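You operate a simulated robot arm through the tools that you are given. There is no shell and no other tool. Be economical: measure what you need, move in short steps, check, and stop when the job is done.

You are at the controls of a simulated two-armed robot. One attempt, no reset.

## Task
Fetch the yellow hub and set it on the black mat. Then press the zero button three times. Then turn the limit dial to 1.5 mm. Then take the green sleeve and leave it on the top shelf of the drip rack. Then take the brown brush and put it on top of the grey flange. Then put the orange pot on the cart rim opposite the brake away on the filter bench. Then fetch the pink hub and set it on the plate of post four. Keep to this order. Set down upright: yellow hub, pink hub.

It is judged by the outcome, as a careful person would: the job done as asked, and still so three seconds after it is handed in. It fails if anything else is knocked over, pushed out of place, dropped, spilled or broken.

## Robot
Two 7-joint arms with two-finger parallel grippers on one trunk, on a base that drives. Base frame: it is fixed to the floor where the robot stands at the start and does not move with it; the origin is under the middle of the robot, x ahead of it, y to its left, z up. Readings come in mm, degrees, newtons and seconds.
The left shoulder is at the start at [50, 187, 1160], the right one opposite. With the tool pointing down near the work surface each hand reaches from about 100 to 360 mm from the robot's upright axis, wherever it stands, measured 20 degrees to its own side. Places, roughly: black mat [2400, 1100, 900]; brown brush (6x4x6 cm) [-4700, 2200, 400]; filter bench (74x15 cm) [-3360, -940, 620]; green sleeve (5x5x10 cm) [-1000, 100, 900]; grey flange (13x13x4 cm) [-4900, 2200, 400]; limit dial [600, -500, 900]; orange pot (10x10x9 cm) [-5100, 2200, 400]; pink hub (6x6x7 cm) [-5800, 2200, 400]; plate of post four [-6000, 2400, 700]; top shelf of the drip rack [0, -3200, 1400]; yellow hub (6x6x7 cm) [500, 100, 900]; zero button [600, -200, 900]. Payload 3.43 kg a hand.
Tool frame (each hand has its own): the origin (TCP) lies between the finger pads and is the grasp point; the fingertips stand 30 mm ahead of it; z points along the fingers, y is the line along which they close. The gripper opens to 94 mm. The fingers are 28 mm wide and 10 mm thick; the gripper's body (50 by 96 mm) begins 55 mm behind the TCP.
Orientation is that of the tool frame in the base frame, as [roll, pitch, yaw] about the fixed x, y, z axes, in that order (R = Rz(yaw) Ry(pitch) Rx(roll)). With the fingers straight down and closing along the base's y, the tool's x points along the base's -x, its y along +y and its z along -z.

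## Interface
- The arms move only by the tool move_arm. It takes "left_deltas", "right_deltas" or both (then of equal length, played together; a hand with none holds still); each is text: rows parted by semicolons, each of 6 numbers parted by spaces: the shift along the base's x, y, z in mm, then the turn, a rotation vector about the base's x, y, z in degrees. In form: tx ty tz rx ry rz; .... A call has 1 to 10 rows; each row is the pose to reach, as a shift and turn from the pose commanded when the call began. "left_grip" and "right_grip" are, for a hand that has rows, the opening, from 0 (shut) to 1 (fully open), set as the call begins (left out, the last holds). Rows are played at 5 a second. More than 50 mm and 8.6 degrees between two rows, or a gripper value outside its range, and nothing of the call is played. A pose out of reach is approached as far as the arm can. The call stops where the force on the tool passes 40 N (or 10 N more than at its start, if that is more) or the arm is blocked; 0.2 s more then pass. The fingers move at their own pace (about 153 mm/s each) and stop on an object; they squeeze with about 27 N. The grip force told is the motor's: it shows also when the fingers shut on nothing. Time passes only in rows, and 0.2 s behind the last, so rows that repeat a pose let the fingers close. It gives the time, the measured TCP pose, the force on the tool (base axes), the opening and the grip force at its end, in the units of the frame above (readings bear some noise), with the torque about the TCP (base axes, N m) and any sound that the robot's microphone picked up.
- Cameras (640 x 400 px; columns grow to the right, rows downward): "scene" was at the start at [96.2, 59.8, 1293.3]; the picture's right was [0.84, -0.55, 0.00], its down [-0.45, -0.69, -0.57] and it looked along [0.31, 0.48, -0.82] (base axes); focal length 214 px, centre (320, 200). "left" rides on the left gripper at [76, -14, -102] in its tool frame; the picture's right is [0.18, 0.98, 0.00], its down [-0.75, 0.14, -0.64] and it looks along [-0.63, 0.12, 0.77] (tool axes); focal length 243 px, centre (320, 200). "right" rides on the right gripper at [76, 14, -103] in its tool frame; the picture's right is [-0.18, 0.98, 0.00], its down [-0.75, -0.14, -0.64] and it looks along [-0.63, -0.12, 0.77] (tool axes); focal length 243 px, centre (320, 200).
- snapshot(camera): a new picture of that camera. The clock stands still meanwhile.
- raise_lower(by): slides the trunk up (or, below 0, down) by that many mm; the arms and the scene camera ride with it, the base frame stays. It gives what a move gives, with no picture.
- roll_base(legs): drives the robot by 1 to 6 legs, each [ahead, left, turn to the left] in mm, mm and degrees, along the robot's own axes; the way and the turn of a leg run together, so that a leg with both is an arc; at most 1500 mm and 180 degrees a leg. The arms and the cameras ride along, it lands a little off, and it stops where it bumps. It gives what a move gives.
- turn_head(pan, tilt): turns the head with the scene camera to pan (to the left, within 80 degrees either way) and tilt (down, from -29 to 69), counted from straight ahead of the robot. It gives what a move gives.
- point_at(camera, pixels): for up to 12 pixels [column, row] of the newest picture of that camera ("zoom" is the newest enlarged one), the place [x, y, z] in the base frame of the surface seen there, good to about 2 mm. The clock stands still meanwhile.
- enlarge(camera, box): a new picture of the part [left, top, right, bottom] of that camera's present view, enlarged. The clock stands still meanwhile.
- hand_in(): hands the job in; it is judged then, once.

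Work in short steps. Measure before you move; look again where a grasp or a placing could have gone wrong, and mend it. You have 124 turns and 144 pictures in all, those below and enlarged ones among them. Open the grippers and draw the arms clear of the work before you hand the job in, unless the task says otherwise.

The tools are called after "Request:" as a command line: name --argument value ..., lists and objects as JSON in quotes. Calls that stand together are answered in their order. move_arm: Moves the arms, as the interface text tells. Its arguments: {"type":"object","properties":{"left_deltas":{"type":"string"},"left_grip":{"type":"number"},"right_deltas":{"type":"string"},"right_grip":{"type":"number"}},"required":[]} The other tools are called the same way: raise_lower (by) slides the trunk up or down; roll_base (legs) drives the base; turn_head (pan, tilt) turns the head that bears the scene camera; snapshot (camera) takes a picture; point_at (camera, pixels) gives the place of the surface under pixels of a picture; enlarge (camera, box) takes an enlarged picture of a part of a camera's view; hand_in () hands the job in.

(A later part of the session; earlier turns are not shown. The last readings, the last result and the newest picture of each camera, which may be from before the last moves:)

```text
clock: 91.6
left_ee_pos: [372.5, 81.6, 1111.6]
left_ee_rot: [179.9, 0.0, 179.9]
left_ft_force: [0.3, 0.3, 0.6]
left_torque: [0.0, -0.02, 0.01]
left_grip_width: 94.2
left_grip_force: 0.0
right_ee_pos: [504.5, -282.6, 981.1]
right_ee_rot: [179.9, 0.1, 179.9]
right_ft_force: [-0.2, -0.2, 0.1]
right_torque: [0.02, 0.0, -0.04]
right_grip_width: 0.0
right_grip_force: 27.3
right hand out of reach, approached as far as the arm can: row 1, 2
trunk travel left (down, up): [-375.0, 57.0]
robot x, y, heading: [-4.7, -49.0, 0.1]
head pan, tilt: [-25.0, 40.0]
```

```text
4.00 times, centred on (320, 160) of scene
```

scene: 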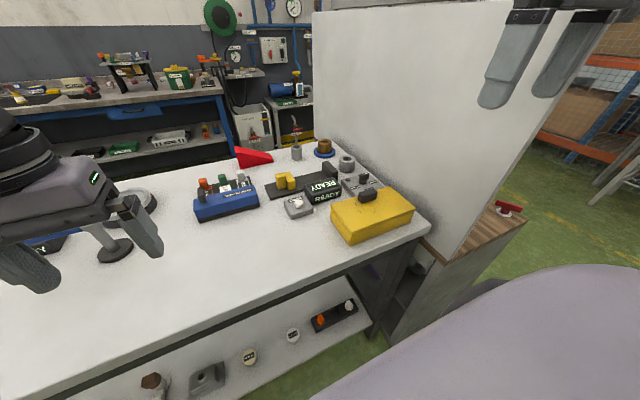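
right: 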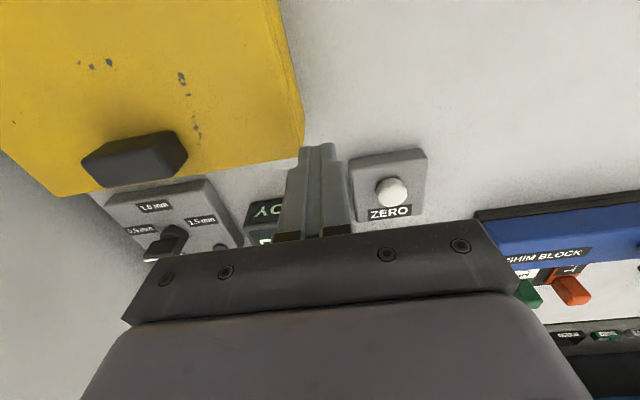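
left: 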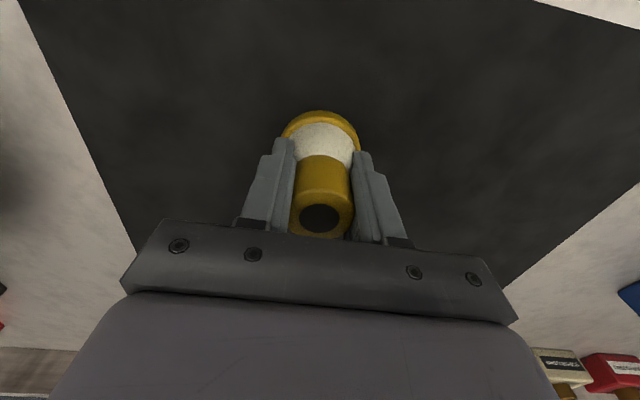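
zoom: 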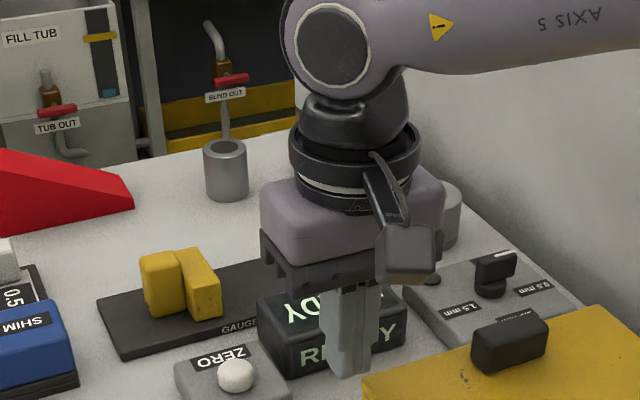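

The button is beyond reach (max x≈510 from here). I lift the hand a little and creep the base 85 mm nearer the table in two small legs, watching for bumps.

Request:
move_arm --right_deltas "-10 0 40 0 0 0; -40 0 70 0 0 0"

Request:
roll_base --legs '[[40, 0, 0]]'

Request:
roll_base --legs '[[45, 0, 0]]'

```text
clock: 92.2
left_ee_pos: [372.2, 81.8, 1110.7]
left_ee_rot: [179.8, 0.0, 179.9]
left_ft_force: [0.4, 0.2, 0.1]
left_torque: [-0.02, 0.03, 0.04]
left_grip_width: 94.0
left_grip_force: 0.1
right_ee_pos: [463.4, -281.5, 1051.7]
right_ee_rot: [179.9, 0.1, 179.9]
right_ft_force: [0.1, -0.4, 0.3]
right_torque: [0.0, 0.01, 0.02]
right_grip_width: 0.0
right_grip_force: 27.1
trunk travel left (down, up): [-375.0, 57.0]
robot x, y, heading: [-6.3, -56.4, -0.3]
head pan, tilt: [-25.0, 40.0]
```

```text
clock: 93.1
left_ee_pos: [413.0, 81.5, 1110.6]
left_ee_rot: [179.9, -0.1, 179.9]
left_ft_force: [-0.7, 0.1, 0.1]
left_torque: [-0.02, 0.02, -0.02]
left_grip_width: 93.9
left_grip_force: 0.1
right_ee_pos: [505.8, -281.5, 1049.8]
right_ee_rot: [179.9, 0.0, -180.0]
right_ft_force: [0.0, -1.3, -0.5]
right_torque: [0.03, 0.02, 0.01]
right_grip_width: 0.0
right_grip_force: 26.6
trunk travel left (down, up): [-375.0, 57.0]
robot x, y, heading: [33.2, -47.8, 0.1]
head pan, tilt: [-25.0, 40.0]
```

```text
clock: 94.1
left_ee_pos: [442.9, 81.9, 1111.0]
left_ee_rot: [179.8, -0.1, -180.0]
left_ft_force: [-0.2, 0.2, 0.2]
left_torque: [0.01, -0.04, -0.01]
left_grip_width: 93.8
left_grip_force: 0.0
right_ee_pos: [535.1, -281.9, 1051.9]
right_ee_rot: [179.9, 0.1, 180.0]
right_ft_force: [0.2, 0.2, 0.0]
right_torque: [0.0, -0.04, -0.01]
right_grip_width: 0.0
right_grip_force: 27.5
trunk travel left (down, up): [-375.0, 57.0]
robot x, y, heading: [63.9, -51.8, -0.1]
head pan, tilt: [-25.0, 40.0]
stopped in leg 1: the robot was blocked; the commanded pose is now the measured one
```

Blocked at x≈64; I back off 8 mm, then tilt the right tool 15° (fingers forward) for extra reach and go above the button.

Request:
roll_base --legs '[[-8, 0, 0]]'

Request:
move_arm --right_deltas "8 12 -10 0 -5 0; 18 25 -25 0 -10 0; 28 38 -45 0 -15 0; 37 51 -65 0 -15 0"

Request:
snapshot --camera "right"

Request:
enlarge --camera "scene" --box '[240, 110, 400, 210]'

```text
clock: 94.8
left_ee_pos: [435.2, 82.9, 1110.3]
left_ee_rot: [179.8, -0.1, 180.0]
left_ft_force: [-0.3, -1.0, 0.0]
left_torque: [0.01, -0.01, 0.01]
left_grip_width: 94.0
left_grip_force: 0.0
right_ee_pos: [527.1, -282.4, 1050.3]
right_ee_rot: [179.9, 0.0, 179.9]
right_ft_force: [-0.3, -0.8, 0.3]
right_torque: [0.03, 0.04, 0.01]
right_grip_width: 0.0
right_grip_force: 26.8
trunk travel left (down, up): [-375.0, 57.0]
robot x, y, heading: [57.5, -53.9, -0.3]
head pan, tilt: [-25.0, 40.0]
```

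```text
clock: 95.8
left_ee_pos: [437.2, 83.0, 1111.2]
left_ee_rot: [179.9, -0.1, -180.0]
left_ft_force: [-0.2, 0.2, 0.5]
left_torque: [0.03, 0.03, 0.01]
left_grip_width: 93.8
left_grip_force: 0.0
right_ee_pos: [566.0, -232.9, 986.3]
right_ee_rot: [179.8, 15.2, 180.0]
right_ft_force: [-0.6, -0.9, 0.0]
right_torque: [0.02, 0.01, -0.02]
right_grip_width: 0.0
right_grip_force: 26.7
trunk travel left (down, up): [-375.0, 57.0]
robot x, y, heading: [56.5, -50.1, 0.0]
head pan, tilt: [-25.0, 40.0]
```

```text
112 pictures are left
```

right: 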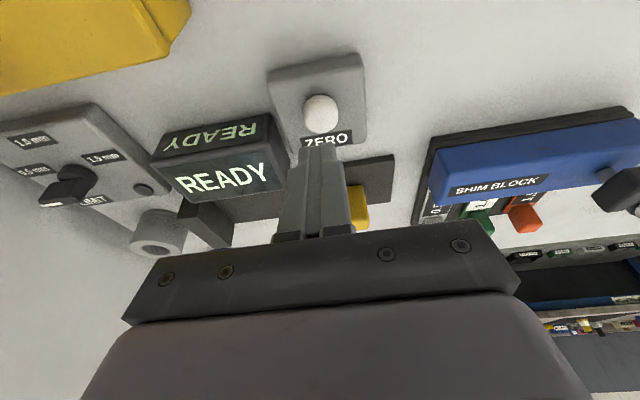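

```text
4.00 times, centred on (320, 160) of scene
```

zoom: 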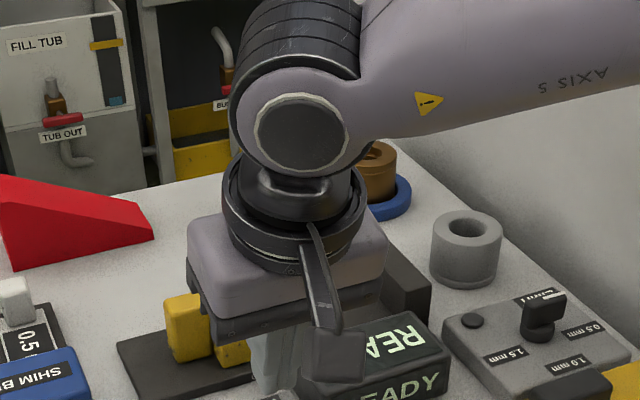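

Measure the dome again from the close picture (dome at (320,113)) before pressing.

Request:
point_at --camera "right" --pixels '[[320, 108], [320, 125], [306, 113], [335, 113], [320, 98], [300, 90], [350, 125], [67, 190], [50, 204], [78, 176]]'

```text
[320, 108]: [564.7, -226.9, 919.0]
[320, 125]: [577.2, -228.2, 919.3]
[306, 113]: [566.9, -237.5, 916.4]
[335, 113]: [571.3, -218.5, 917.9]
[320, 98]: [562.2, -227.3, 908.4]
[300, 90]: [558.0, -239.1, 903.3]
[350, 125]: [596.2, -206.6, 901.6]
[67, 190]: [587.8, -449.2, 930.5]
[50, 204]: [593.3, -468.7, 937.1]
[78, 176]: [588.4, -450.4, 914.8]
```

Dome centre (571,−228), top 919; the fingertips are about 38 mm above. First press: down to ~6 mm past contact, then up.

Request:
move_arm --right_deltas "-3 5 -10 0 0 0; -3 5 -33 0 0 0; -3 5 -38 0 0 0; -3 5 -41 0 0 0; -3 5 -44 0 0 0"

Request:
snapshot --camera "right"

```text
clock: 97.0
left_ee_pos: [435.2, 81.7, 1110.1]
left_ee_rot: [179.9, -0.1, -179.9]
left_ft_force: [-0.4, -0.3, 0.3]
left_torque: [0.01, -0.03, -0.01]
left_grip_width: 93.8
left_grip_force: 0.1
right_ee_pos: [553.1, -238.3, 949.8]
right_ee_rot: [179.9, 15.0, 179.9]
right_ft_force: [-0.4, 0.4, 0.0]
right_torque: [0.0, -0.01, 0.01]
right_grip_width: 0.3
right_grip_force: 27.6
right hand out of reach, approached as far as the arm can: row 1, 2, 3, 4, 5
trunk travel left (down, up): [-375.0, 57.0]
robot x, y, heading: [55.8, -52.2, -0.1]
head pan, tilt: [-25.0, 40.0]
```

```text
110 pictures are left
```

right: 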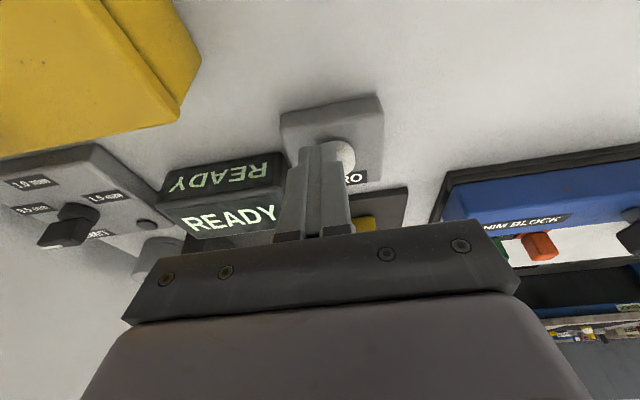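

Lower poses are out of reach because the wrist is below the shoulder; I lift the hand and lower the trunk 120 mm so the arm runs level.

Request:
move_arm --right_deltas "-5 3 45 0 0 0; -5 3 90 0 0 0; -5 3 120 0 0 0"

Request:
raise_lower --by -120

```text
clock: 97.8
left_ee_pos: [435.6, 82.2, 1109.8]
left_ee_rot: [179.9, -0.2, 180.0]
left_ft_force: [0.0, 0.3, -0.5]
left_torque: [0.01, 0.0, -0.01]
left_grip_width: 94.0
left_grip_force: 0.1
right_ee_pos: [547.3, -236.7, 1071.6]
right_ee_rot: [-180.0, 15.0, -180.0]
right_ft_force: [1.0, 0.0, -0.4]
right_torque: [-0.02, -0.02, 0.01]
right_grip_width: 0.1
right_grip_force: 26.5
trunk travel left (down, up): [-375.0, 57.0]
robot x, y, heading: [54.0, -50.9, -0.0]
head pan, tilt: [-25.0, 40.0]
```

```text
clock: 99.3
left_ee_pos: [436.3, 83.0, 989.8]
left_ee_rot: [179.9, -0.1, -179.9]
left_ft_force: [0.3, 0.1, 0.4]
left_torque: [-0.01, 0.0, 0.02]
left_grip_width: 93.9
left_grip_force: 0.0
right_ee_pos: [547.3, -236.3, 951.7]
right_ee_rot: [179.9, 15.0, 179.8]
right_ft_force: [0.4, 0.3, 0.0]
right_torque: [-0.03, -0.04, 0.0]
right_grip_width: 0.0
right_grip_force: 27.4
trunk travel left (down, up): [-255.0, 177.0]
robot x, y, heading: [62.3, -50.9, 0.1]
head pan, tilt: [-25.0, 40.0]
```

Now move over the dome centre (TCP 563,−228, slightly raised) and press down to z≈942.

Request:
move_arm --right_deltas "0 0 12 0 0 0; 16 8 12 0 0 0; 16 8 0 0 0 0; 16 8 -4 0 0 0; 16 8 -7 0 0 0; 16 8 -10 0 0 0; 16 8 -10 0 0 0"

Request:
snapshot --camera "right"

```text
clock: 100.9
left_ee_pos: [435.6, 82.6, 989.0]
left_ee_rot: [179.9, 0.0, -179.9]
left_ft_force: [0.6, 0.2, -1.0]
left_torque: [0.02, -0.03, -0.01]
left_grip_width: 93.9
left_grip_force: 0.0
right_ee_pos: [563.7, -228.1, 942.4]
right_ee_rot: [179.9, 15.1, 179.9]
right_ft_force: [0.8, -1.1, 8.1]
right_torque: [-0.05, 0.01, 0.0]
right_grip_width: 0.2
right_grip_force: 27.2
trunk travel left (down, up): [-255.0, 177.0]
robot x, y, heading: [58.6, -50.5, -0.1]
head pan, tilt: [-25.0, 40.0]
heard: click
```

```text
109 pictures are left
```

right: 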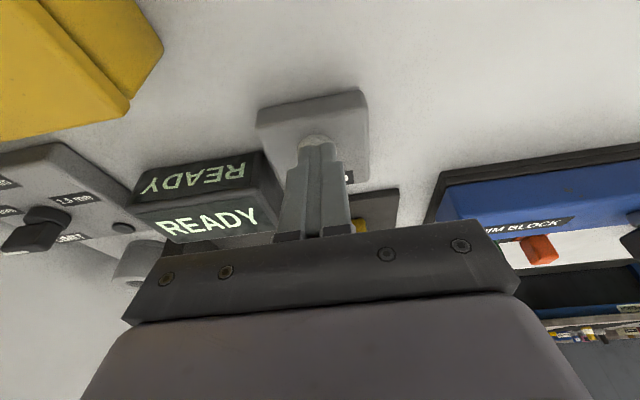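

One click heard with 8 N. Release fully and press a second time.

Request:
move_arm --right_deltas "0 0 8 0 0 0; 0 0 16 0 0 0; 0 0 16 0 0 0; 0 0 8 0 0 0; 0 0 4 0 0 0; 0 0 0 0 0 0; 0 0 0 0 0 0"

```text
clock: 102.5
left_ee_pos: [435.3, 82.3, 990.9]
left_ee_rot: [179.9, -0.1, 180.0]
left_ft_force: [-0.1, 0.4, 0.0]
left_torque: [0.01, 0.0, -0.01]
left_grip_width: 93.8
left_grip_force: 0.0
right_ee_pos: [564.1, -227.8, 943.0]
right_ee_rot: [179.9, 15.1, 179.8]
right_ft_force: [-0.5, -0.7, 7.0]
right_torque: [-0.07, 0.03, -0.02]
right_grip_width: 0.0
right_grip_force: 26.8
trunk travel left (down, up): [-255.0, 177.0]
robot x, y, heading: [56.1, -51.6, -0.4]
head pan, tilt: [-25.0, 40.0]
heard: click
```

Second click. Third press, then lift away.

Request:
move_arm --right_deltas "0 0 8 0 0 0; 0 0 16 0 0 0; 0 0 16 0 0 0; 0 0 8 0 0 0; 0 0 4 0 0 0; 0 0 0 0 0 0; 0 0 0 0 0 0"

Request:
move_arm --right_deltas "0 0 20 0 0 0; 0 0 60 0 0 0; -10 0 100 0 0 0"

Request:
enlarge --camera "right" --box '[0, 60, 320, 260]'

```text
clock: 104.1
left_ee_pos: [434.5, 82.8, 990.6]
left_ee_rot: [179.8, -0.1, -179.9]
left_ft_force: [-0.7, 0.3, -0.3]
left_torque: [0.02, 0.0, 0.01]
left_grip_width: 94.1
left_grip_force: 0.0
right_ee_pos: [564.1, -228.8, 942.6]
right_ee_rot: [180.0, 15.1, 179.9]
right_ft_force: [0.9, -1.0, 6.7]
right_torque: [-0.02, -0.01, 0.01]
right_grip_width: 0.0
right_grip_force: 27.1
trunk travel left (down, up): [-255.0, 177.0]
robot x, y, heading: [57.6, -48.7, -0.2]
head pan, tilt: [-25.0, 40.0]
heard: click
```

```text
clock: 104.9
left_ee_pos: [436.6, 82.8, 989.2]
left_ee_rot: [179.9, -0.1, 180.0]
left_ft_force: [-0.2, -0.3, 0.3]
left_torque: [-0.02, -0.04, 0.01]
left_grip_width: 93.9
left_grip_force: 0.1
right_ee_pos: [553.8, -228.9, 1042.7]
right_ee_rot: [180.0, 14.8, -180.0]
right_ft_force: [-0.3, 0.4, 1.5]
right_torque: [0.0, -0.01, -0.03]
right_grip_width: 0.0
right_grip_force: 27.0
trunk travel left (down, up): [-255.0, 177.0]
robot x, y, heading: [59.9, -52.3, -0.1]
head pan, tilt: [-25.0, 40.0]
```

```text
2.00 times, centred on (160, 160) of right
```

zoom: 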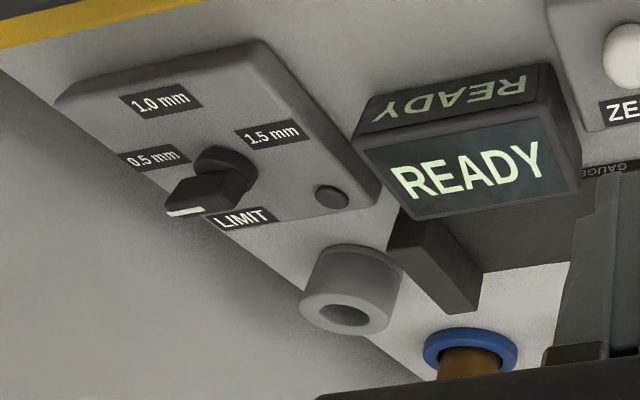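

Three clicks heard. Now check where the right arm's elbow lies relative to the panel, before shifting for the dial.

Request:
turn_head --pan -50 --tilt 30

Request:
snapshot --camera "scene"

```text
clock: 105.8
left_ee_pos: [436.0, 81.8, 990.2]
left_ee_rot: [179.9, -0.1, 179.9]
left_ft_force: [-0.4, -0.1, -0.3]
left_torque: [0.01, 0.02, 0.0]
left_grip_width: 93.8
left_grip_force: 0.1
right_ee_pos: [553.7, -228.8, 1042.2]
right_ee_rot: [179.9, 15.0, 179.9]
right_ft_force: [0.4, -0.1, -0.7]
right_torque: [0.02, -0.01, -0.02]
right_grip_width: 0.0
right_grip_force: 27.6
trunk travel left (down, up): [-255.0, 177.0]
robot x, y, heading: [58.0, -52.6, -0.3]
head pan, tilt: [-50.0, 30.0]
```

```text
107 pictures are left
```

scene: 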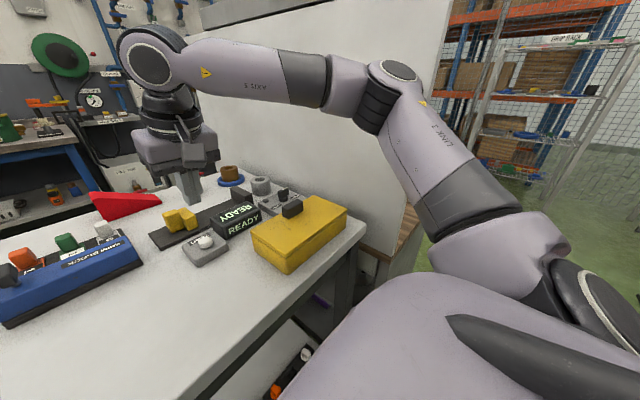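

Request:
point_at --camera "scene" --pixels '[[395, 75], [365, 80], [300, 75], [440, 140], [480, 200], [545, 245], [600, 300], [150, 60], [370, 115], [405, 210]]'

```text
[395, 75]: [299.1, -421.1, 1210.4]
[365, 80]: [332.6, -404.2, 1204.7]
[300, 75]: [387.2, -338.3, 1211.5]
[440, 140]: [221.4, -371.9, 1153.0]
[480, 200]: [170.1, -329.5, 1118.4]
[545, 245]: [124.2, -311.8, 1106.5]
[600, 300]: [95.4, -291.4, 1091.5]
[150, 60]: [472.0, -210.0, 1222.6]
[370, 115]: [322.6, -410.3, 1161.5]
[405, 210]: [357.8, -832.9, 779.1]
```

The elbow is at (300,−430), clear of the panel. I try reaching over the dial at safe height from here, keeping the 15° tilt.

Request:
move_arm --right_deltas "3 -38 0 0 0 0; 6 -76 0 0 0 0; 9 -114 0 0 0 0; 12 -152 0 0 0 0; 15 -190 0 0 0 0; 18 -220 -10 0 0 0; 18 -228 -20 0 0 0" --right_grip 0.6

Request:
snapshot --camera "right"

Request:
snapshot --camera "scene"

```text
clock: 107.4
left_ee_pos: [435.1, 82.3, 990.4]
left_ee_rot: [179.9, 0.0, 179.9]
left_ft_force: [-0.2, 0.5, 0.1]
left_torque: [-0.03, -0.01, 0.01]
left_grip_width: 94.0
left_grip_force: 0.1
right_ee_pos: [572.6, -455.6, 1021.4]
right_ee_rot: [179.8, 15.0, -179.9]
right_ft_force: [-0.4, -0.3, 0.1]
right_torque: [0.03, -0.02, -0.01]
right_grip_width: 56.5
right_grip_force: 0.1
trunk travel left (down, up): [-255.0, 177.0]
robot x, y, heading: [60.9, -53.6, 0.0]
head pan, tilt: [-50.0, 30.0]
```

```text
106 pictures are left
```

right: 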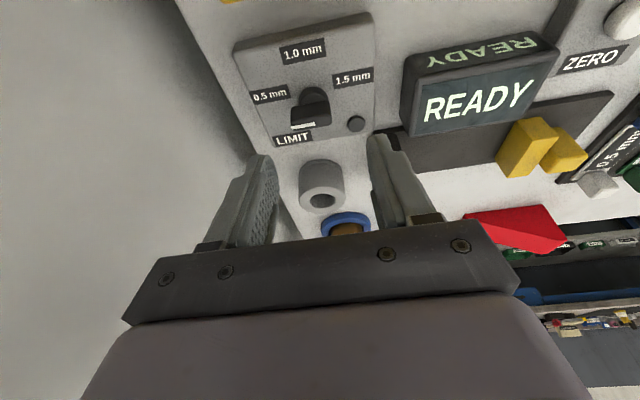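

```text
105 pictures are left
```

scene: 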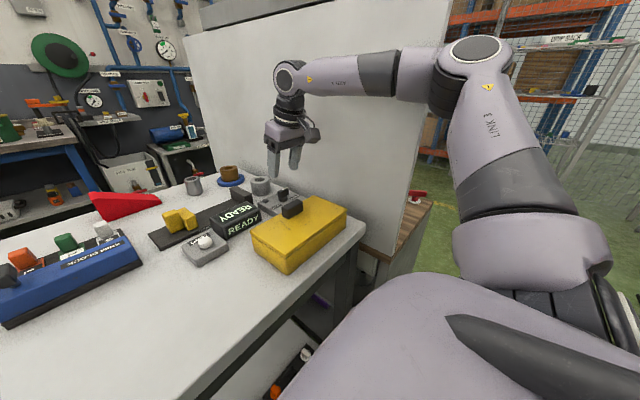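

It reaches. Enlarge the dial from this near viewpoint.

Request:
enlarge --camera "right" --box '[230, 20, 390, 120]'

Request:
point_at --camera "scene" --pixels '[[480, 50], [440, 90], [410, 75], [420, 110], [310, 135], [300, 75]]'

```text
4.00 times, centred on (310, 70) of right
```

zoom: 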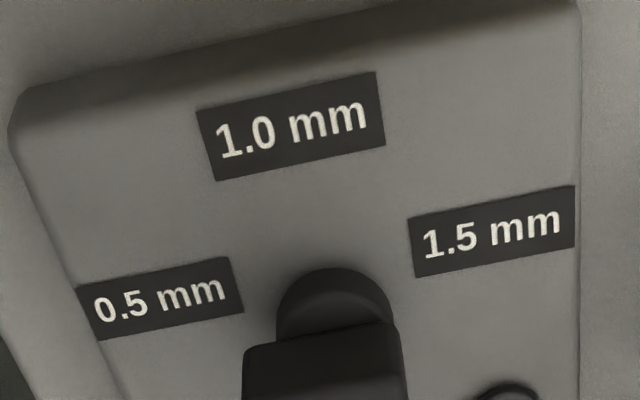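

```text
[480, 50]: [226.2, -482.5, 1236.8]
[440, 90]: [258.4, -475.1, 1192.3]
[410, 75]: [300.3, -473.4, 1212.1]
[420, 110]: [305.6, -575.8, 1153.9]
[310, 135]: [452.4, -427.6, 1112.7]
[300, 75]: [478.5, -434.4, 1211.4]
```

Request:
enlarge --camera "right" --box '[260, 70, 372, 140]'

Request:
point_at --camera "zoom" --pixels '[[190, 290], [230, 320], [320, 300], [280, 270], [200, 240], [350, 240], [300, 120], [350, 170], [260, 180], [300, 200], [210, 330], [310, 260]]'

```text
5.71 times, centred on (316, 105) of right
```

zoom: 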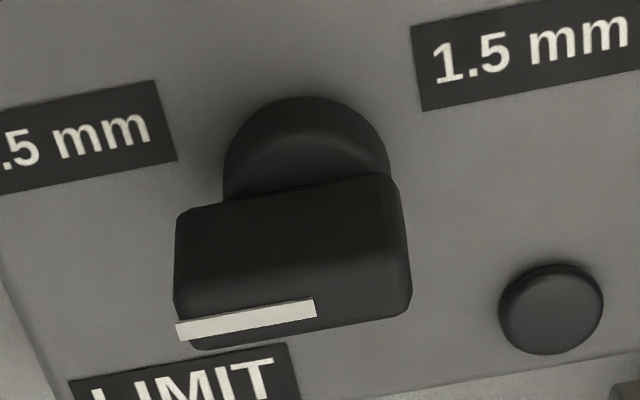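

```text
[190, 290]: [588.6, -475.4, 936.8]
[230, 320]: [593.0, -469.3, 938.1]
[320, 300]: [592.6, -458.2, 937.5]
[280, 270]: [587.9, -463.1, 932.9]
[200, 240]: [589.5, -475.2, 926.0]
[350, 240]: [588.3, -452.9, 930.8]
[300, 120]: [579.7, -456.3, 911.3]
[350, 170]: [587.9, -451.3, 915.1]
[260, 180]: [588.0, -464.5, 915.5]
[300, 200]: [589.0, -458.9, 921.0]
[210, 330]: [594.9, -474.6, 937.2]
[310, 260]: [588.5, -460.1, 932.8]
```

The bar knob is centred at (593,−460), top z 938, along y, pointer (white mark) toward −y (0.5 mm). I untilt mostly (to 5°), centre over the knob and check the reach.

Request:
move_arm --right_deltas "6 -2 0 0 3 0; 12 -4 -5 0 6 0; 18 -4 -10 0 10 0; 18 -4 -30 0 10 0"

```text
clock: 108.4
left_ee_pos: [436.8, 82.1, 990.1]
left_ee_rot: [179.9, -0.1, -179.9]
left_ft_force: [-0.2, 0.0, 0.3]
left_torque: [-0.01, 0.03, -0.04]
left_grip_width: 94.1
left_grip_force: 0.1
right_ee_pos: [589.8, -459.8, 992.6]
right_ee_rot: [179.8, 4.9, -180.0]
right_ft_force: [-0.3, -0.7, -0.7]
right_torque: [0.02, 0.02, 0.01]
right_grip_width: 56.5
right_grip_force: 0.1
trunk travel left (down, up): [-255.0, 177.0]
robot x, y, heading: [56.2, -53.0, 0.0]
head pan, tilt: [-50.0, 30.0]
```

Reach is fine. I remove the last tilt and spin the hand 85° counter-clockwise so the fingers will straddle the bar along x.

Request:
move_arm --right_deltas "3 0 0 0 5 0"

Request:
move_arm --right_deltas "0 0 0 0 0 8.5; 0 0 0 0 0 17; 0 0 0 0 0 25.5; 0 0 0 0 0 34; 0 0 0 0 0 42.5; 0 0 0 0 0 51; 0 0 0 0 0 59.5; 0 0 0 0 0 68; 0 0 0 0 0 76.5; 0 0 0 0 0 85"

Request:
snapshot --camera "right"

Request:
enlarge --camera "scene" --box '[200, 50, 440, 200]'

```text
clock: 108.8
left_ee_pos: [435.8, 84.0, 991.0]
left_ee_rot: [179.8, -0.1, -180.0]
left_ft_force: [-0.3, 0.5, -0.6]
left_torque: [0.01, 0.03, 0.01]
left_grip_width: 94.0
left_grip_force: 0.0
right_ee_pos: [593.4, -461.1, 991.2]
right_ee_rot: [-180.0, -0.1, 180.0]
right_ft_force: [0.1, 0.7, -0.6]
right_torque: [-0.04, -0.01, -0.01]
right_grip_width: 56.1
right_grip_force: 0.1
trunk travel left (down, up): [-255.0, 177.0]
robot x, y, heading: [56.9, -50.6, 0.0]
head pan, tilt: [-50.0, 30.0]
```

```text
clock: 109.2
left_ee_pos: [432.8, 83.4, 990.8]
left_ee_rot: [179.9, -0.1, 179.9]
left_ft_force: [0.6, -0.2, -0.3]
left_torque: [0.0, 0.02, -0.01]
left_grip_width: 94.1
left_grip_force: 0.0
right_ee_pos: [581.7, -476.3, 968.8]
right_ee_rot: [-176.3, -4.3, -176.8]
right_ft_force: [-5.4, 2.4, 9.8]
right_torque: [0.4, 0.08, 0.15]
right_grip_width: 57.7
right_grip_force: 1.2
right hand out of reach, approached as far as the arm can: row 1
trunk travel left (down, up): [-255.0, 177.0]
robot x, y, heading: [57.0, -51.6, 0.1]
head pan, tilt: [-50.0, 30.0]
stopped in row 1 (right hand): the force on the tool passed its limit (the readings are from after the stop); the commanded pose is now the measured one
```

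```text
102 pictures are left
```

right: 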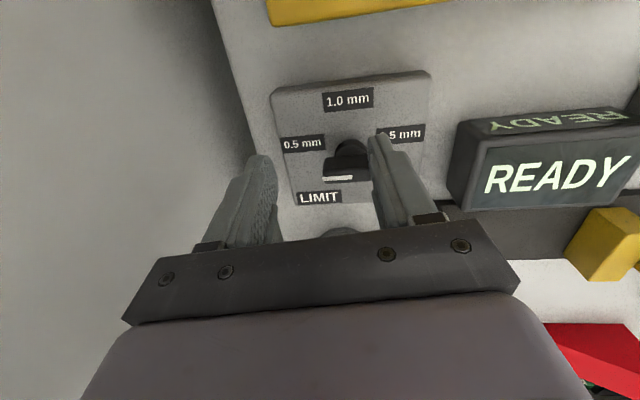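

```text
2.67 times, centred on (320, 125) of scene
```

zoom: 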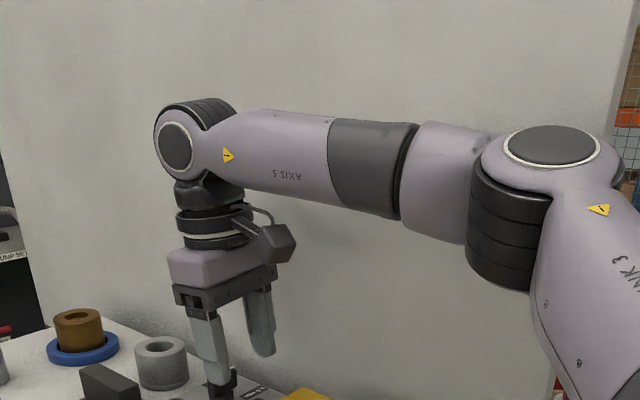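

The spin made the arm reconfigure and brush something; nothing seems moved (pointer still at 0.5). I lift, straighten the hand, and shut the fingers to push the bar around instead.

Request:
move_arm --right_deltas "0 0 20 0 0 0; 0 0 45 0 0 0; 0 5 65 1.8 -2.1 -1.6; 0 10 65 3.7 -4.3 -3.2" --right_grip 0

Request:
snapshot --camera "right"

Request:
snapshot --camera "scene"

```text
clock: 110.2
left_ee_pos: [436.9, 82.8, 990.1]
left_ee_rot: [179.9, -0.1, -179.8]
left_ft_force: [-0.3, 1.3, -0.4]
left_torque: [0.01, -0.03, -0.02]
left_grip_width: 94.0
left_grip_force: 0.1
right_ee_pos: [582.3, -469.2, 1029.5]
right_ee_rot: [-179.9, -0.2, 179.7]
right_ft_force: [0.6, 0.2, 0.0]
right_torque: [0.01, 0.0, 0.0]
right_grip_width: 0.0
right_grip_force: 27.2
right hand out of reach, approached as far as the arm can: row 2
trunk travel left (down, up): [-255.0, 177.0]
robot x, y, heading: [59.3, -51.1, 0.1]
head pan, tilt: [-50.0, 30.0]
```

```text
100 pictures are left
```

right: 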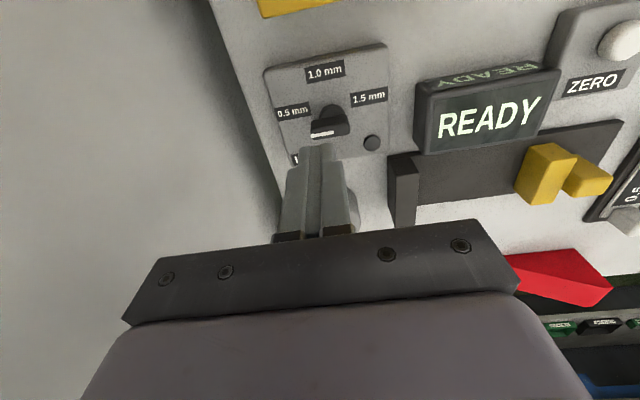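

```text
99 pictures are left
```

scene: 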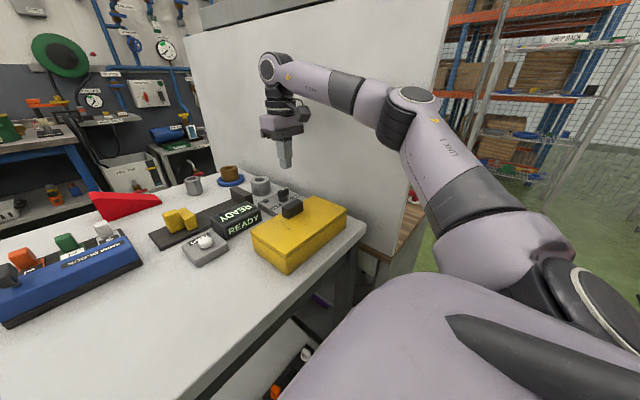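

Dial unchanged. Lower the shut fingertips to the near side (x≈568) of the bar's +y end, tip z≈920.

Request:
move_arm --right_deltas "-14 21 0 0 0 0; -14 21 -40 0 0 0; -14 21 -65 0 0 0; -14 21 -79 0 0 0"

Request:
enlarge --camera "right" --box '[200, 80, 440, 230]'

```text
clock: 111.2
left_ee_pos: [437.2, 82.2, 989.9]
left_ee_rot: [179.9, -0.1, -179.8]
left_ft_force: [0.2, -0.2, -0.3]
left_torque: [0.02, -0.02, 0.01]
left_grip_width: 94.1
left_grip_force: 0.1
right_ee_pos: [567.8, -447.6, 951.2]
right_ee_rot: [180.0, -0.2, 179.9]
right_ft_force: [0.1, 0.3, -0.3]
right_torque: [0.01, 0.0, 0.0]
right_grip_width: 0.0
right_grip_force: 27.5
trunk travel left (down, up): [-255.0, 177.0]
robot x, y, heading: [60.6, -49.3, -0.2]
head pan, tilt: [-50.0, 30.0]
```

```text
2.67 times, centred on (320, 155) of right
```

zoom: 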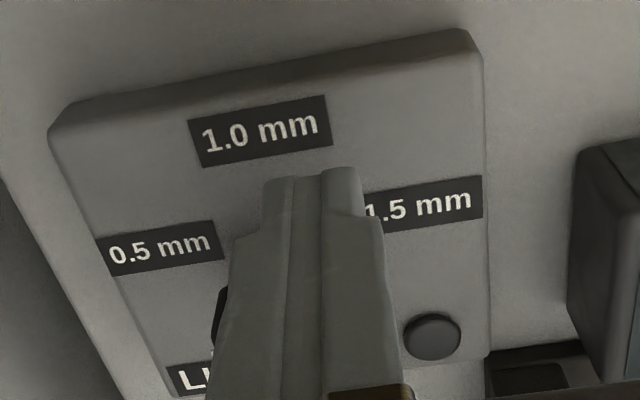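

Tip at z≈921, just near of the bar. Push +x in small steps.

Request:
move_arm --right_deltas "5 0 0 0 0 0; 9 0 0 0 0 0; 13 0 0 0 0 0; 17 0 0 0 0 0; 21 0 0 0 0 0"

Request:
enlarge --camera "right" --box '[200, 80, 440, 230]'

```text
clock: 112.4
left_ee_pos: [435.7, 82.8, 990.2]
left_ee_rot: [180.0, -0.1, -179.9]
left_ft_force: [0.0, 0.1, -0.3]
left_torque: [-0.01, 0.02, 0.0]
left_grip_width: 94.2
left_grip_force: 0.0
right_ee_pos: [587.8, -444.9, 951.5]
right_ee_rot: [-179.9, -0.3, 179.9]
right_ft_force: [-15.7, 16.7, -3.1]
right_torque: [0.44, 0.46, -0.11]
right_grip_width: 0.1
right_grip_force: 27.1
trunk travel left (down, up): [-255.0, 177.0]
robot x, y, heading: [51.4, -47.9, -0.0]
head pan, tilt: [-50.0, 30.0]
```

```text
2.67 times, centred on (320, 155) of right
```

zoom: 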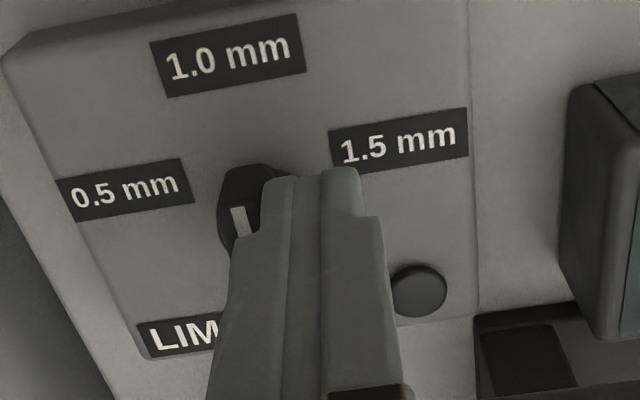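

The bar swung to almost −x. Back off, lift, and go to the bar's −y side near its pointer end.

Request:
move_arm --right_deltas "0 6 0 0 0 0; 0 6 40 0 0 0; -14 -20 45 0 0 0; -14 -47 45 0 0 0"

Request:
enlarge --camera "right" --box '[240, 60, 440, 185]'

```text
clock: 113.4
left_ee_pos: [436.5, 81.8, 990.2]
left_ee_rot: [179.8, -0.1, -179.9]
left_ft_force: [0.0, 0.4, -0.3]
left_torque: [0.02, 0.01, -0.02]
left_grip_width: 94.1
left_grip_force: 0.0
right_ee_pos: [574.6, -495.9, 995.5]
right_ee_rot: [-179.8, -0.3, 179.8]
right_ft_force: [0.4, -0.4, 0.1]
right_torque: [0.0, 0.01, -0.02]
right_grip_width: 0.0
right_grip_force: 27.2
trunk travel left (down, up): [-255.0, 177.0]
robot x, y, heading: [58.0, -50.8, -0.2]
head pan, tilt: [-50.0, 30.0]
```

```text
3.20 times, centred on (340, 122) of right
```

zoom: 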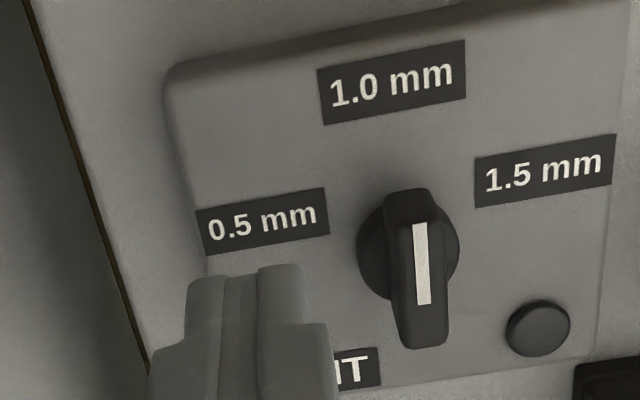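

Pointer snapped to 1.0 mm. Descend on its −y side and push +y.

Request:
move_arm --right_deltas "0 0 -25 0 0 0; 0 0 -44 0 0 0; 0 10 -44 0 0 0; 0 18 -44 0 0 0; 0 24 -44 0 0 0; 0 30 -44 0 0 0; 0 36 -44 0 0 0; 0 42 -44 0 0 0"

Request:
move_arm --right_deltas "-4 -4 0 0 0 0; -8 -6 40 0 0 0; -8 -36 45 0 0 0"

Request:
enlarge --camera "right" --box '[240, 60, 440, 185]'

```text
clock: 115.2
left_ee_pos: [436.6, 82.8, 990.1]
left_ee_rot: [180.0, -0.1, -180.0]
left_ft_force: [-0.4, 0.0, 0.0]
left_torque: [-0.03, -0.03, 0.0]
left_grip_width: 94.0
left_grip_force: 0.2
right_ee_pos: [575.3, -451.9, 952.2]
right_ee_rot: [-179.9, 0.0, 179.8]
right_ft_force: [-2.0, -1.3, 0.1]
right_torque: [0.02, 0.03, -0.02]
right_grip_width: 0.1
right_grip_force: 27.0
trunk travel left (down, up): [-255.0, 177.0]
robot x, y, heading: [59.7, -53.0, 0.2]
head pan, tilt: [-50.0, 30.0]
```

```text
clock: 116.0
left_ee_pos: [436.6, 81.3, 990.5]
left_ee_rot: [179.8, -0.2, -180.0]
left_ft_force: [0.7, 0.1, -0.1]
left_torque: [0.03, -0.01, 0.0]
left_grip_width: 94.2
left_grip_force: 0.2
right_ee_pos: [567.5, -490.2, 997.0]
right_ee_rot: [-180.0, -0.2, 179.9]
right_ft_force: [0.2, 0.2, -0.8]
right_torque: [-0.02, 0.01, -0.01]
right_grip_width: 0.2
right_grip_force: 26.4
trunk travel left (down, up): [-255.0, 177.0]
robot x, y, heading: [55.7, -51.7, -0.3]
head pan, tilt: [-50.0, 30.0]
```

```text
3.20 times, centred on (340, 122) of right
```

zoom: 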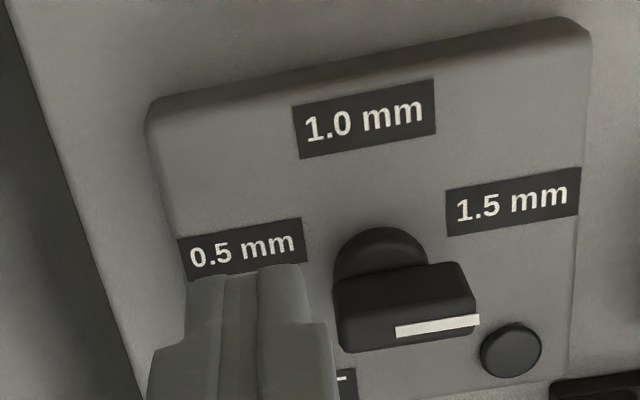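

Dial pointer is on 1.5 mm. Withdraw the right hand upward and inward, then raise the trunk back.

Request:
move_arm --right_deltas "0 10 40 0 0 0; 0 20 80 0 0 0; -10 35 120 0 0 0; -50 50 140 0 0 0; -95 60 145 0 0 0; -140 65 150 0 0 0; -185 70 150 0 0 0; -223 70 150 0 0 0" --right_grip 1

Request:
raise_lower --by 120

Request:
roll_base --legs '[[-230, 50, 0]]'

Request:
turn_head --pan 80 --tilt 15

Request:
snapshot --camera "scene"

```text
clock: 117.8
left_ee_pos: [435.5, 82.0, 990.1]
left_ee_rot: [179.8, -0.1, -180.0]
left_ft_force: [0.4, -0.1, -0.4]
left_torque: [-0.01, 0.04, 0.02]
left_grip_width: 94.0
left_grip_force: 0.0
right_ee_pos: [343.5, -419.5, 1148.3]
right_ee_rot: [-180.0, -0.3, 179.8]
right_ft_force: [0.4, -0.7, 0.2]
right_torque: [0.0, -0.02, -0.01]
right_grip_width: 93.9
right_grip_force: 0.1
trunk travel left (down, up): [-255.0, 177.0]
robot x, y, heading: [58.1, -55.8, 0.1]
head pan, tilt: [-50.0, 30.0]
```

```text
clock: 119.3
left_ee_pos: [435.1, 82.3, 1110.8]
left_ee_rot: [179.9, -0.2, -179.9]
left_ft_force: [-0.4, -0.4, -0.6]
left_torque: [0.0, -0.01, -0.01]
left_grip_width: 94.0
left_grip_force: 0.0
right_ee_pos: [344.6, -419.7, 1266.5]
right_ee_rot: [-180.0, -0.3, 179.9]
right_ft_force: [0.5, 0.2, -0.6]
right_torque: [0.01, -0.01, 0.01]
right_grip_width: 94.1
right_grip_force: 0.1
trunk travel left (down, up): [-375.0, 57.0]
robot x, y, heading: [59.3, -52.1, -0.0]
head pan, tilt: [-50.0, 30.0]
```

```text
clock: 121.0
left_ee_pos: [206.5, 133.1, 1110.2]
left_ee_rot: [180.0, -0.1, -180.0]
left_ft_force: [0.0, 0.0, 0.4]
left_torque: [0.0, 0.01, -0.01]
left_grip_width: 94.0
left_grip_force: 0.1
right_ee_pos: [115.4, -369.2, 1267.4]
right_ee_rot: [-179.9, -0.2, 180.0]
right_ft_force: [0.9, 0.1, 0.1]
right_torque: [0.01, -0.03, -0.03]
right_grip_width: 93.8
right_grip_force: 0.1
trunk travel left (down, up): [-375.0, 57.0]
robot x, y, heading: [-172.1, -6.3, 0.2]
head pan, tilt: [-50.0, 30.0]
```

```text
clock: 123.2
left_ee_pos: [207.7, 132.1, 1108.8]
left_ee_rot: [179.9, -0.2, -179.9]
left_ft_force: [0.3, 0.7, -0.5]
left_torque: [-0.02, -0.01, 0.02]
left_grip_width: 94.2
left_grip_force: 0.0
right_ee_pos: [117.2, -368.4, 1266.7]
right_ee_rot: [180.0, -0.2, 179.9]
right_ft_force: [-0.1, -0.2, 0.9]
right_torque: [0.0, -0.01, 0.01]
right_grip_width: 94.0
right_grip_force: 0.0
trunk travel left (down, up): [-375.0, 57.0]
robot x, y, heading: [-170.3, -2.4, 0.1]
head pan, tilt: [80.0, 15.0]
```

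```text
94 pictures are left
```

scene: 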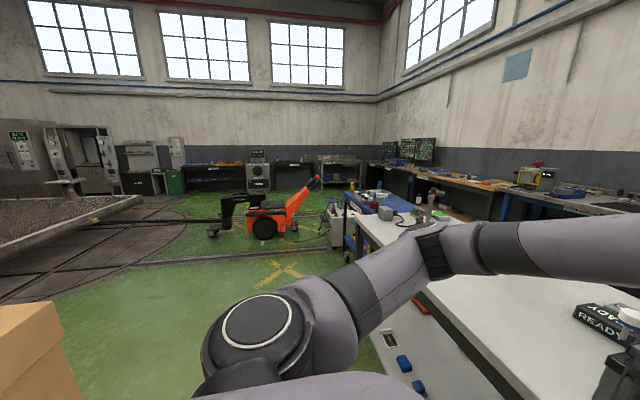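

Next the green sleeve behind at (−1000, 100). First measure the tan object at the lower left, then turn left 90°.

Request:
point_at --camera "scene" --pixels '[[40, 320], [60, 340], [20, 380], [65, 385], [120, 300]]'

Request:
roll_base --legs '[[0, 0, 70]]'

Request:
snapshot --camera "scene"

```text
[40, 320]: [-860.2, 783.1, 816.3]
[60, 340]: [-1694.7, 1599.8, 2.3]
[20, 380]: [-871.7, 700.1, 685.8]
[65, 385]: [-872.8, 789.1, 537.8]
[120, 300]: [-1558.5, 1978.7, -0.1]
```

```text
clock: 126.6
left_ee_pos: [-170.4, 397.9, 1109.4]
left_ee_rot: [179.9, -0.2, -109.6]
left_ft_force: [0.2, 0.3, -0.5]
left_torque: [0.01, 0.01, 0.04]
left_grip_width: 94.0
left_grip_force: 0.0
right_ee_pos: [272.8, 145.0, 1266.9]
right_ee_rot: [-179.8, -0.3, -109.7]
right_ft_force: [0.1, 0.4, 0.4]
right_torque: [0.0, -0.03, -0.03]
right_grip_width: 94.1
right_grip_force: 0.0
trunk travel left (down, up): [-375.0, 57.0]
robot x, y, heading: [-169.0, -5.6, 70.5]
head pan, tilt: [80.0, 15.0]
```

```text
93 pictures are left
```

scene: 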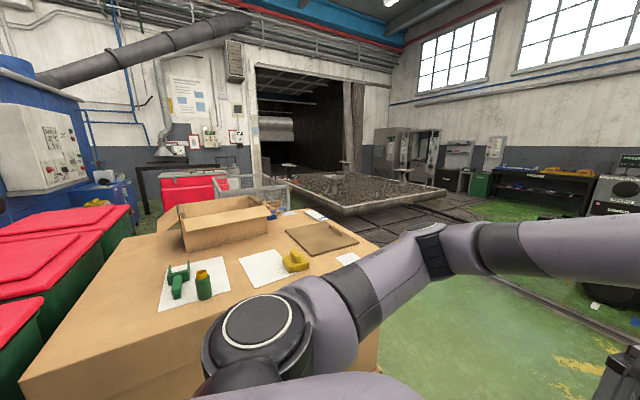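

The packing table's near edge is x≈−870; the green sleeve is at (203,285). Turn on to face it (heading 180).

Request:
roll_base --legs '[[0, 0, 109.5]]'

Request:
turn_head --pan 0 --tilt 35

Request:
snapshot --camera "scene"

```text
clock: 131.6
left_ee_pos: [-548.3, -136.5, 1109.5]
left_ee_rot: [179.9, -0.2, 0.0]
left_ft_force: [0.7, -0.7, -0.3]
left_torque: [0.01, -0.02, -0.02]
left_grip_width: 94.3
left_grip_force: 0.1
right_ee_pos: [-456.0, 365.6, 1267.3]
right_ee_rot: [-179.7, -0.3, -0.2]
right_ft_force: [-0.3, 0.2, -0.1]
right_torque: [-0.03, 0.0, -0.03]
right_grip_width: 93.8
right_grip_force: 0.1
trunk travel left (down, up): [-375.0, 57.0]
robot x, y, heading: [-170.3, -2.4, 180.3]
head pan, tilt: [80.0, 15.0]
```

```text
clock: 133.1
left_ee_pos: [-547.8, -136.0, 1109.7]
left_ee_rot: [179.8, -0.2, 0.0]
left_ft_force: [0.6, -0.8, 0.0]
left_torque: [0.0, 0.01, -0.02]
left_grip_width: 93.8
left_grip_force: 0.2
right_ee_pos: [-456.1, 364.4, 1267.2]
right_ee_rot: [-179.8, -0.2, -0.2]
right_ft_force: [0.3, -0.1, -0.1]
right_torque: [-0.02, -0.02, 0.02]
right_grip_width: 94.2
right_grip_force: 0.0
trunk travel left (down, up): [-375.0, 57.0]
robot x, y, heading: [-165.6, -0.5, 180.1]
head pan, tilt: [0.0, 35.0]
```

```text
92 pictures are left
```

scene: 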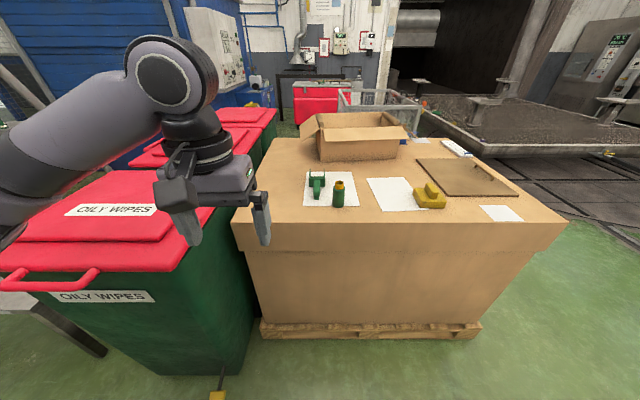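

Request:
enlarge --camera "scene" --box '[280, 150, 400, 225]'

Request:
point_at --camera "zoom" --pixels '[[315, 170], [312, 200], [305, 235], [312, 260], [312, 292], [312, 310], [285, 240], [335, 240], [190, 200], [205, 150]]'

Request:
point_at --camera "scene" --pixels '[[237, 222], [400, 222], [560, 220], [370, 335], [340, 345], [200, 262], [40, 275], [245, 300]]'

```text
5.33 times, centred on (340, 188) of scene
```

zoom: 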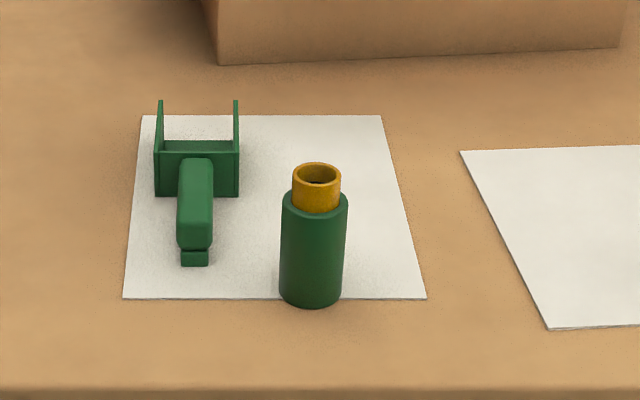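

```text
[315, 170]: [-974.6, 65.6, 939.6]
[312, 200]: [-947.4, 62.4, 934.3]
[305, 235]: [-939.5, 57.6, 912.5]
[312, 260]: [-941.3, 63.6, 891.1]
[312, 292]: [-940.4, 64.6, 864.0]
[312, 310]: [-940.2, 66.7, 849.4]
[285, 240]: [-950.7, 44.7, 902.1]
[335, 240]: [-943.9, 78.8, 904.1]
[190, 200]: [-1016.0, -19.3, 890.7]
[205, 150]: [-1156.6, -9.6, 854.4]
```

```text
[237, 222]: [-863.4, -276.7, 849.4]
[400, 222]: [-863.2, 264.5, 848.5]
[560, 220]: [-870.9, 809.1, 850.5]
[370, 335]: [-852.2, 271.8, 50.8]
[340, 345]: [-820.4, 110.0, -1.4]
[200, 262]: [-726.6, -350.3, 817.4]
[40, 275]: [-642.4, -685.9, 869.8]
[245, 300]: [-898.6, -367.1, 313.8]
```

Sleeve axis ≈(−963, 64), z 850–950. Look toward the drip rack (to the left) to decide how to hold the sleeve.

Request:
turn_head --pan 80 --tilt 10

Request:
snapshot --camera "scene"

```text
clock: 134.7
left_ee_pos: [-548.1, -135.7, 1110.8]
left_ee_rot: [179.8, -0.2, 0.0]
left_ft_force: [-0.4, 0.1, 0.2]
left_torque: [0.02, -0.02, 0.01]
left_grip_width: 93.9
left_grip_force: 0.0
right_ee_pos: [-455.9, 365.4, 1267.6]
right_ee_rot: [-179.8, -0.3, -0.2]
right_ft_force: [0.1, -0.3, -0.2]
right_torque: [0.02, 0.0, -0.03]
right_grip_width: 94.0
right_grip_force: 0.1
trunk travel left (down, up): [-375.0, 57.0]
robot x, y, heading: [-176.1, -3.5, 180.0]
head pan, tilt: [80.0, 10.0]
```

```text
90 pictures are left
```

scene: 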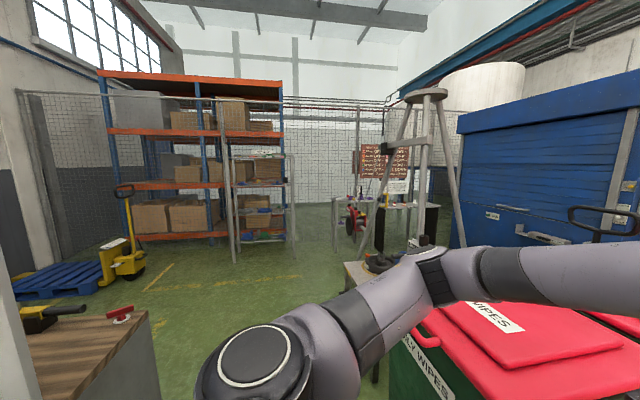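

Request:
enlarge --camera "scene" --box '[210, 85, 370, 265]'

Request:
point_at --camera "scene" --pixels '[[225, 140], [255, 156], [260, 185], [290, 183], [237, 262], [295, 240], [335, 200], [350, 268], [405, 250], [265, 215]]'

```text
2.22 times, centred on (290, 175) of scene
```

zoom: 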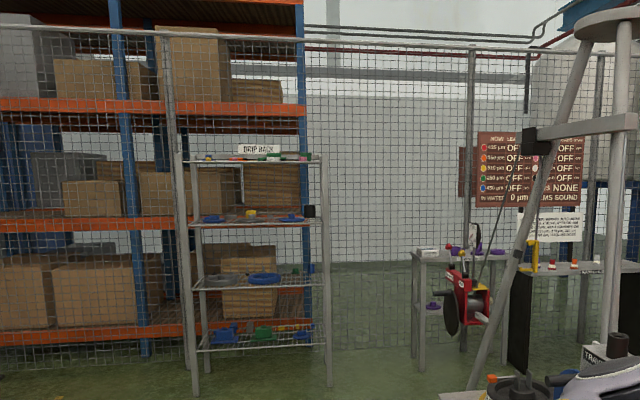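

```text
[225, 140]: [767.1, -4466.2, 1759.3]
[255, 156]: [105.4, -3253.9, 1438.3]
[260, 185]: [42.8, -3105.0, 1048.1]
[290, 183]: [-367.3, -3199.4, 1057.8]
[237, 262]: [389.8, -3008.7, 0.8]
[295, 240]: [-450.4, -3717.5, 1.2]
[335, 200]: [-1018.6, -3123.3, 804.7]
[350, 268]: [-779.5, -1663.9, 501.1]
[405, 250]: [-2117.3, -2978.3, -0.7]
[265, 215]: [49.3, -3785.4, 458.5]
```

The rack's top shelf is at about z 1400, front y≈−3010, so a 45° forward-tilted grasp gives the needed reach. I position the base: strafe right 175 mm and ahead 325 mm.

Request:
roll_base --legs '[[0, -175, 0], [315, 0, 0]]'

Request:
turn_head --pan 0 --tilt 40

Request:
snapshot --camera "scene"

```text
clock: 137.9
left_ee_pos: [-863.5, 38.4, 1108.7]
left_ee_rot: [179.9, -0.2, 0.2]
left_ft_force: [0.0, -0.2, 0.2]
left_torque: [0.02, 0.02, -0.02]
left_grip_width: 94.2
left_grip_force: 0.0
right_ee_pos: [-772.7, 539.1, 1266.7]
right_ee_rot: [-179.9, -0.3, 0.1]
right_ft_force: [0.0, 0.4, -0.5]
right_torque: [0.01, 0.01, 0.0]
right_grip_width: 93.8
right_grip_force: 0.0
trunk travel left (down, up): [-375.0, 57.0]
robot x, y, heading: [-483.1, 172.9, -180.0]
head pan, tilt: [80.0, 10.0]
```

```text
clock: 139.4
left_ee_pos: [-863.7, 38.3, 1110.1]
left_ee_rot: [179.9, 0.0, 0.2]
left_ft_force: [-0.3, 0.7, 0.8]
left_torque: [-0.03, 0.02, 0.0]
left_grip_width: 94.1
left_grip_force: 0.0
right_ee_pos: [-772.6, 539.9, 1267.0]
right_ee_rot: [-179.9, -0.2, 0.0]
right_ft_force: [0.1, -0.3, 0.9]
right_torque: [-0.01, 0.03, -0.01]
right_grip_width: 94.2
right_grip_force: 0.1
trunk travel left (down, up): [-375.0, 57.0]
robot x, y, heading: [-484.8, 171.8, -180.1]
head pan, tilt: [0.0, 40.0]
```

```text
88 pictures are left
```

scene: 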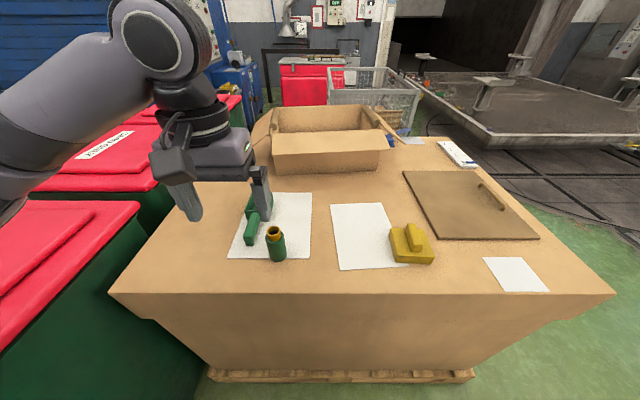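

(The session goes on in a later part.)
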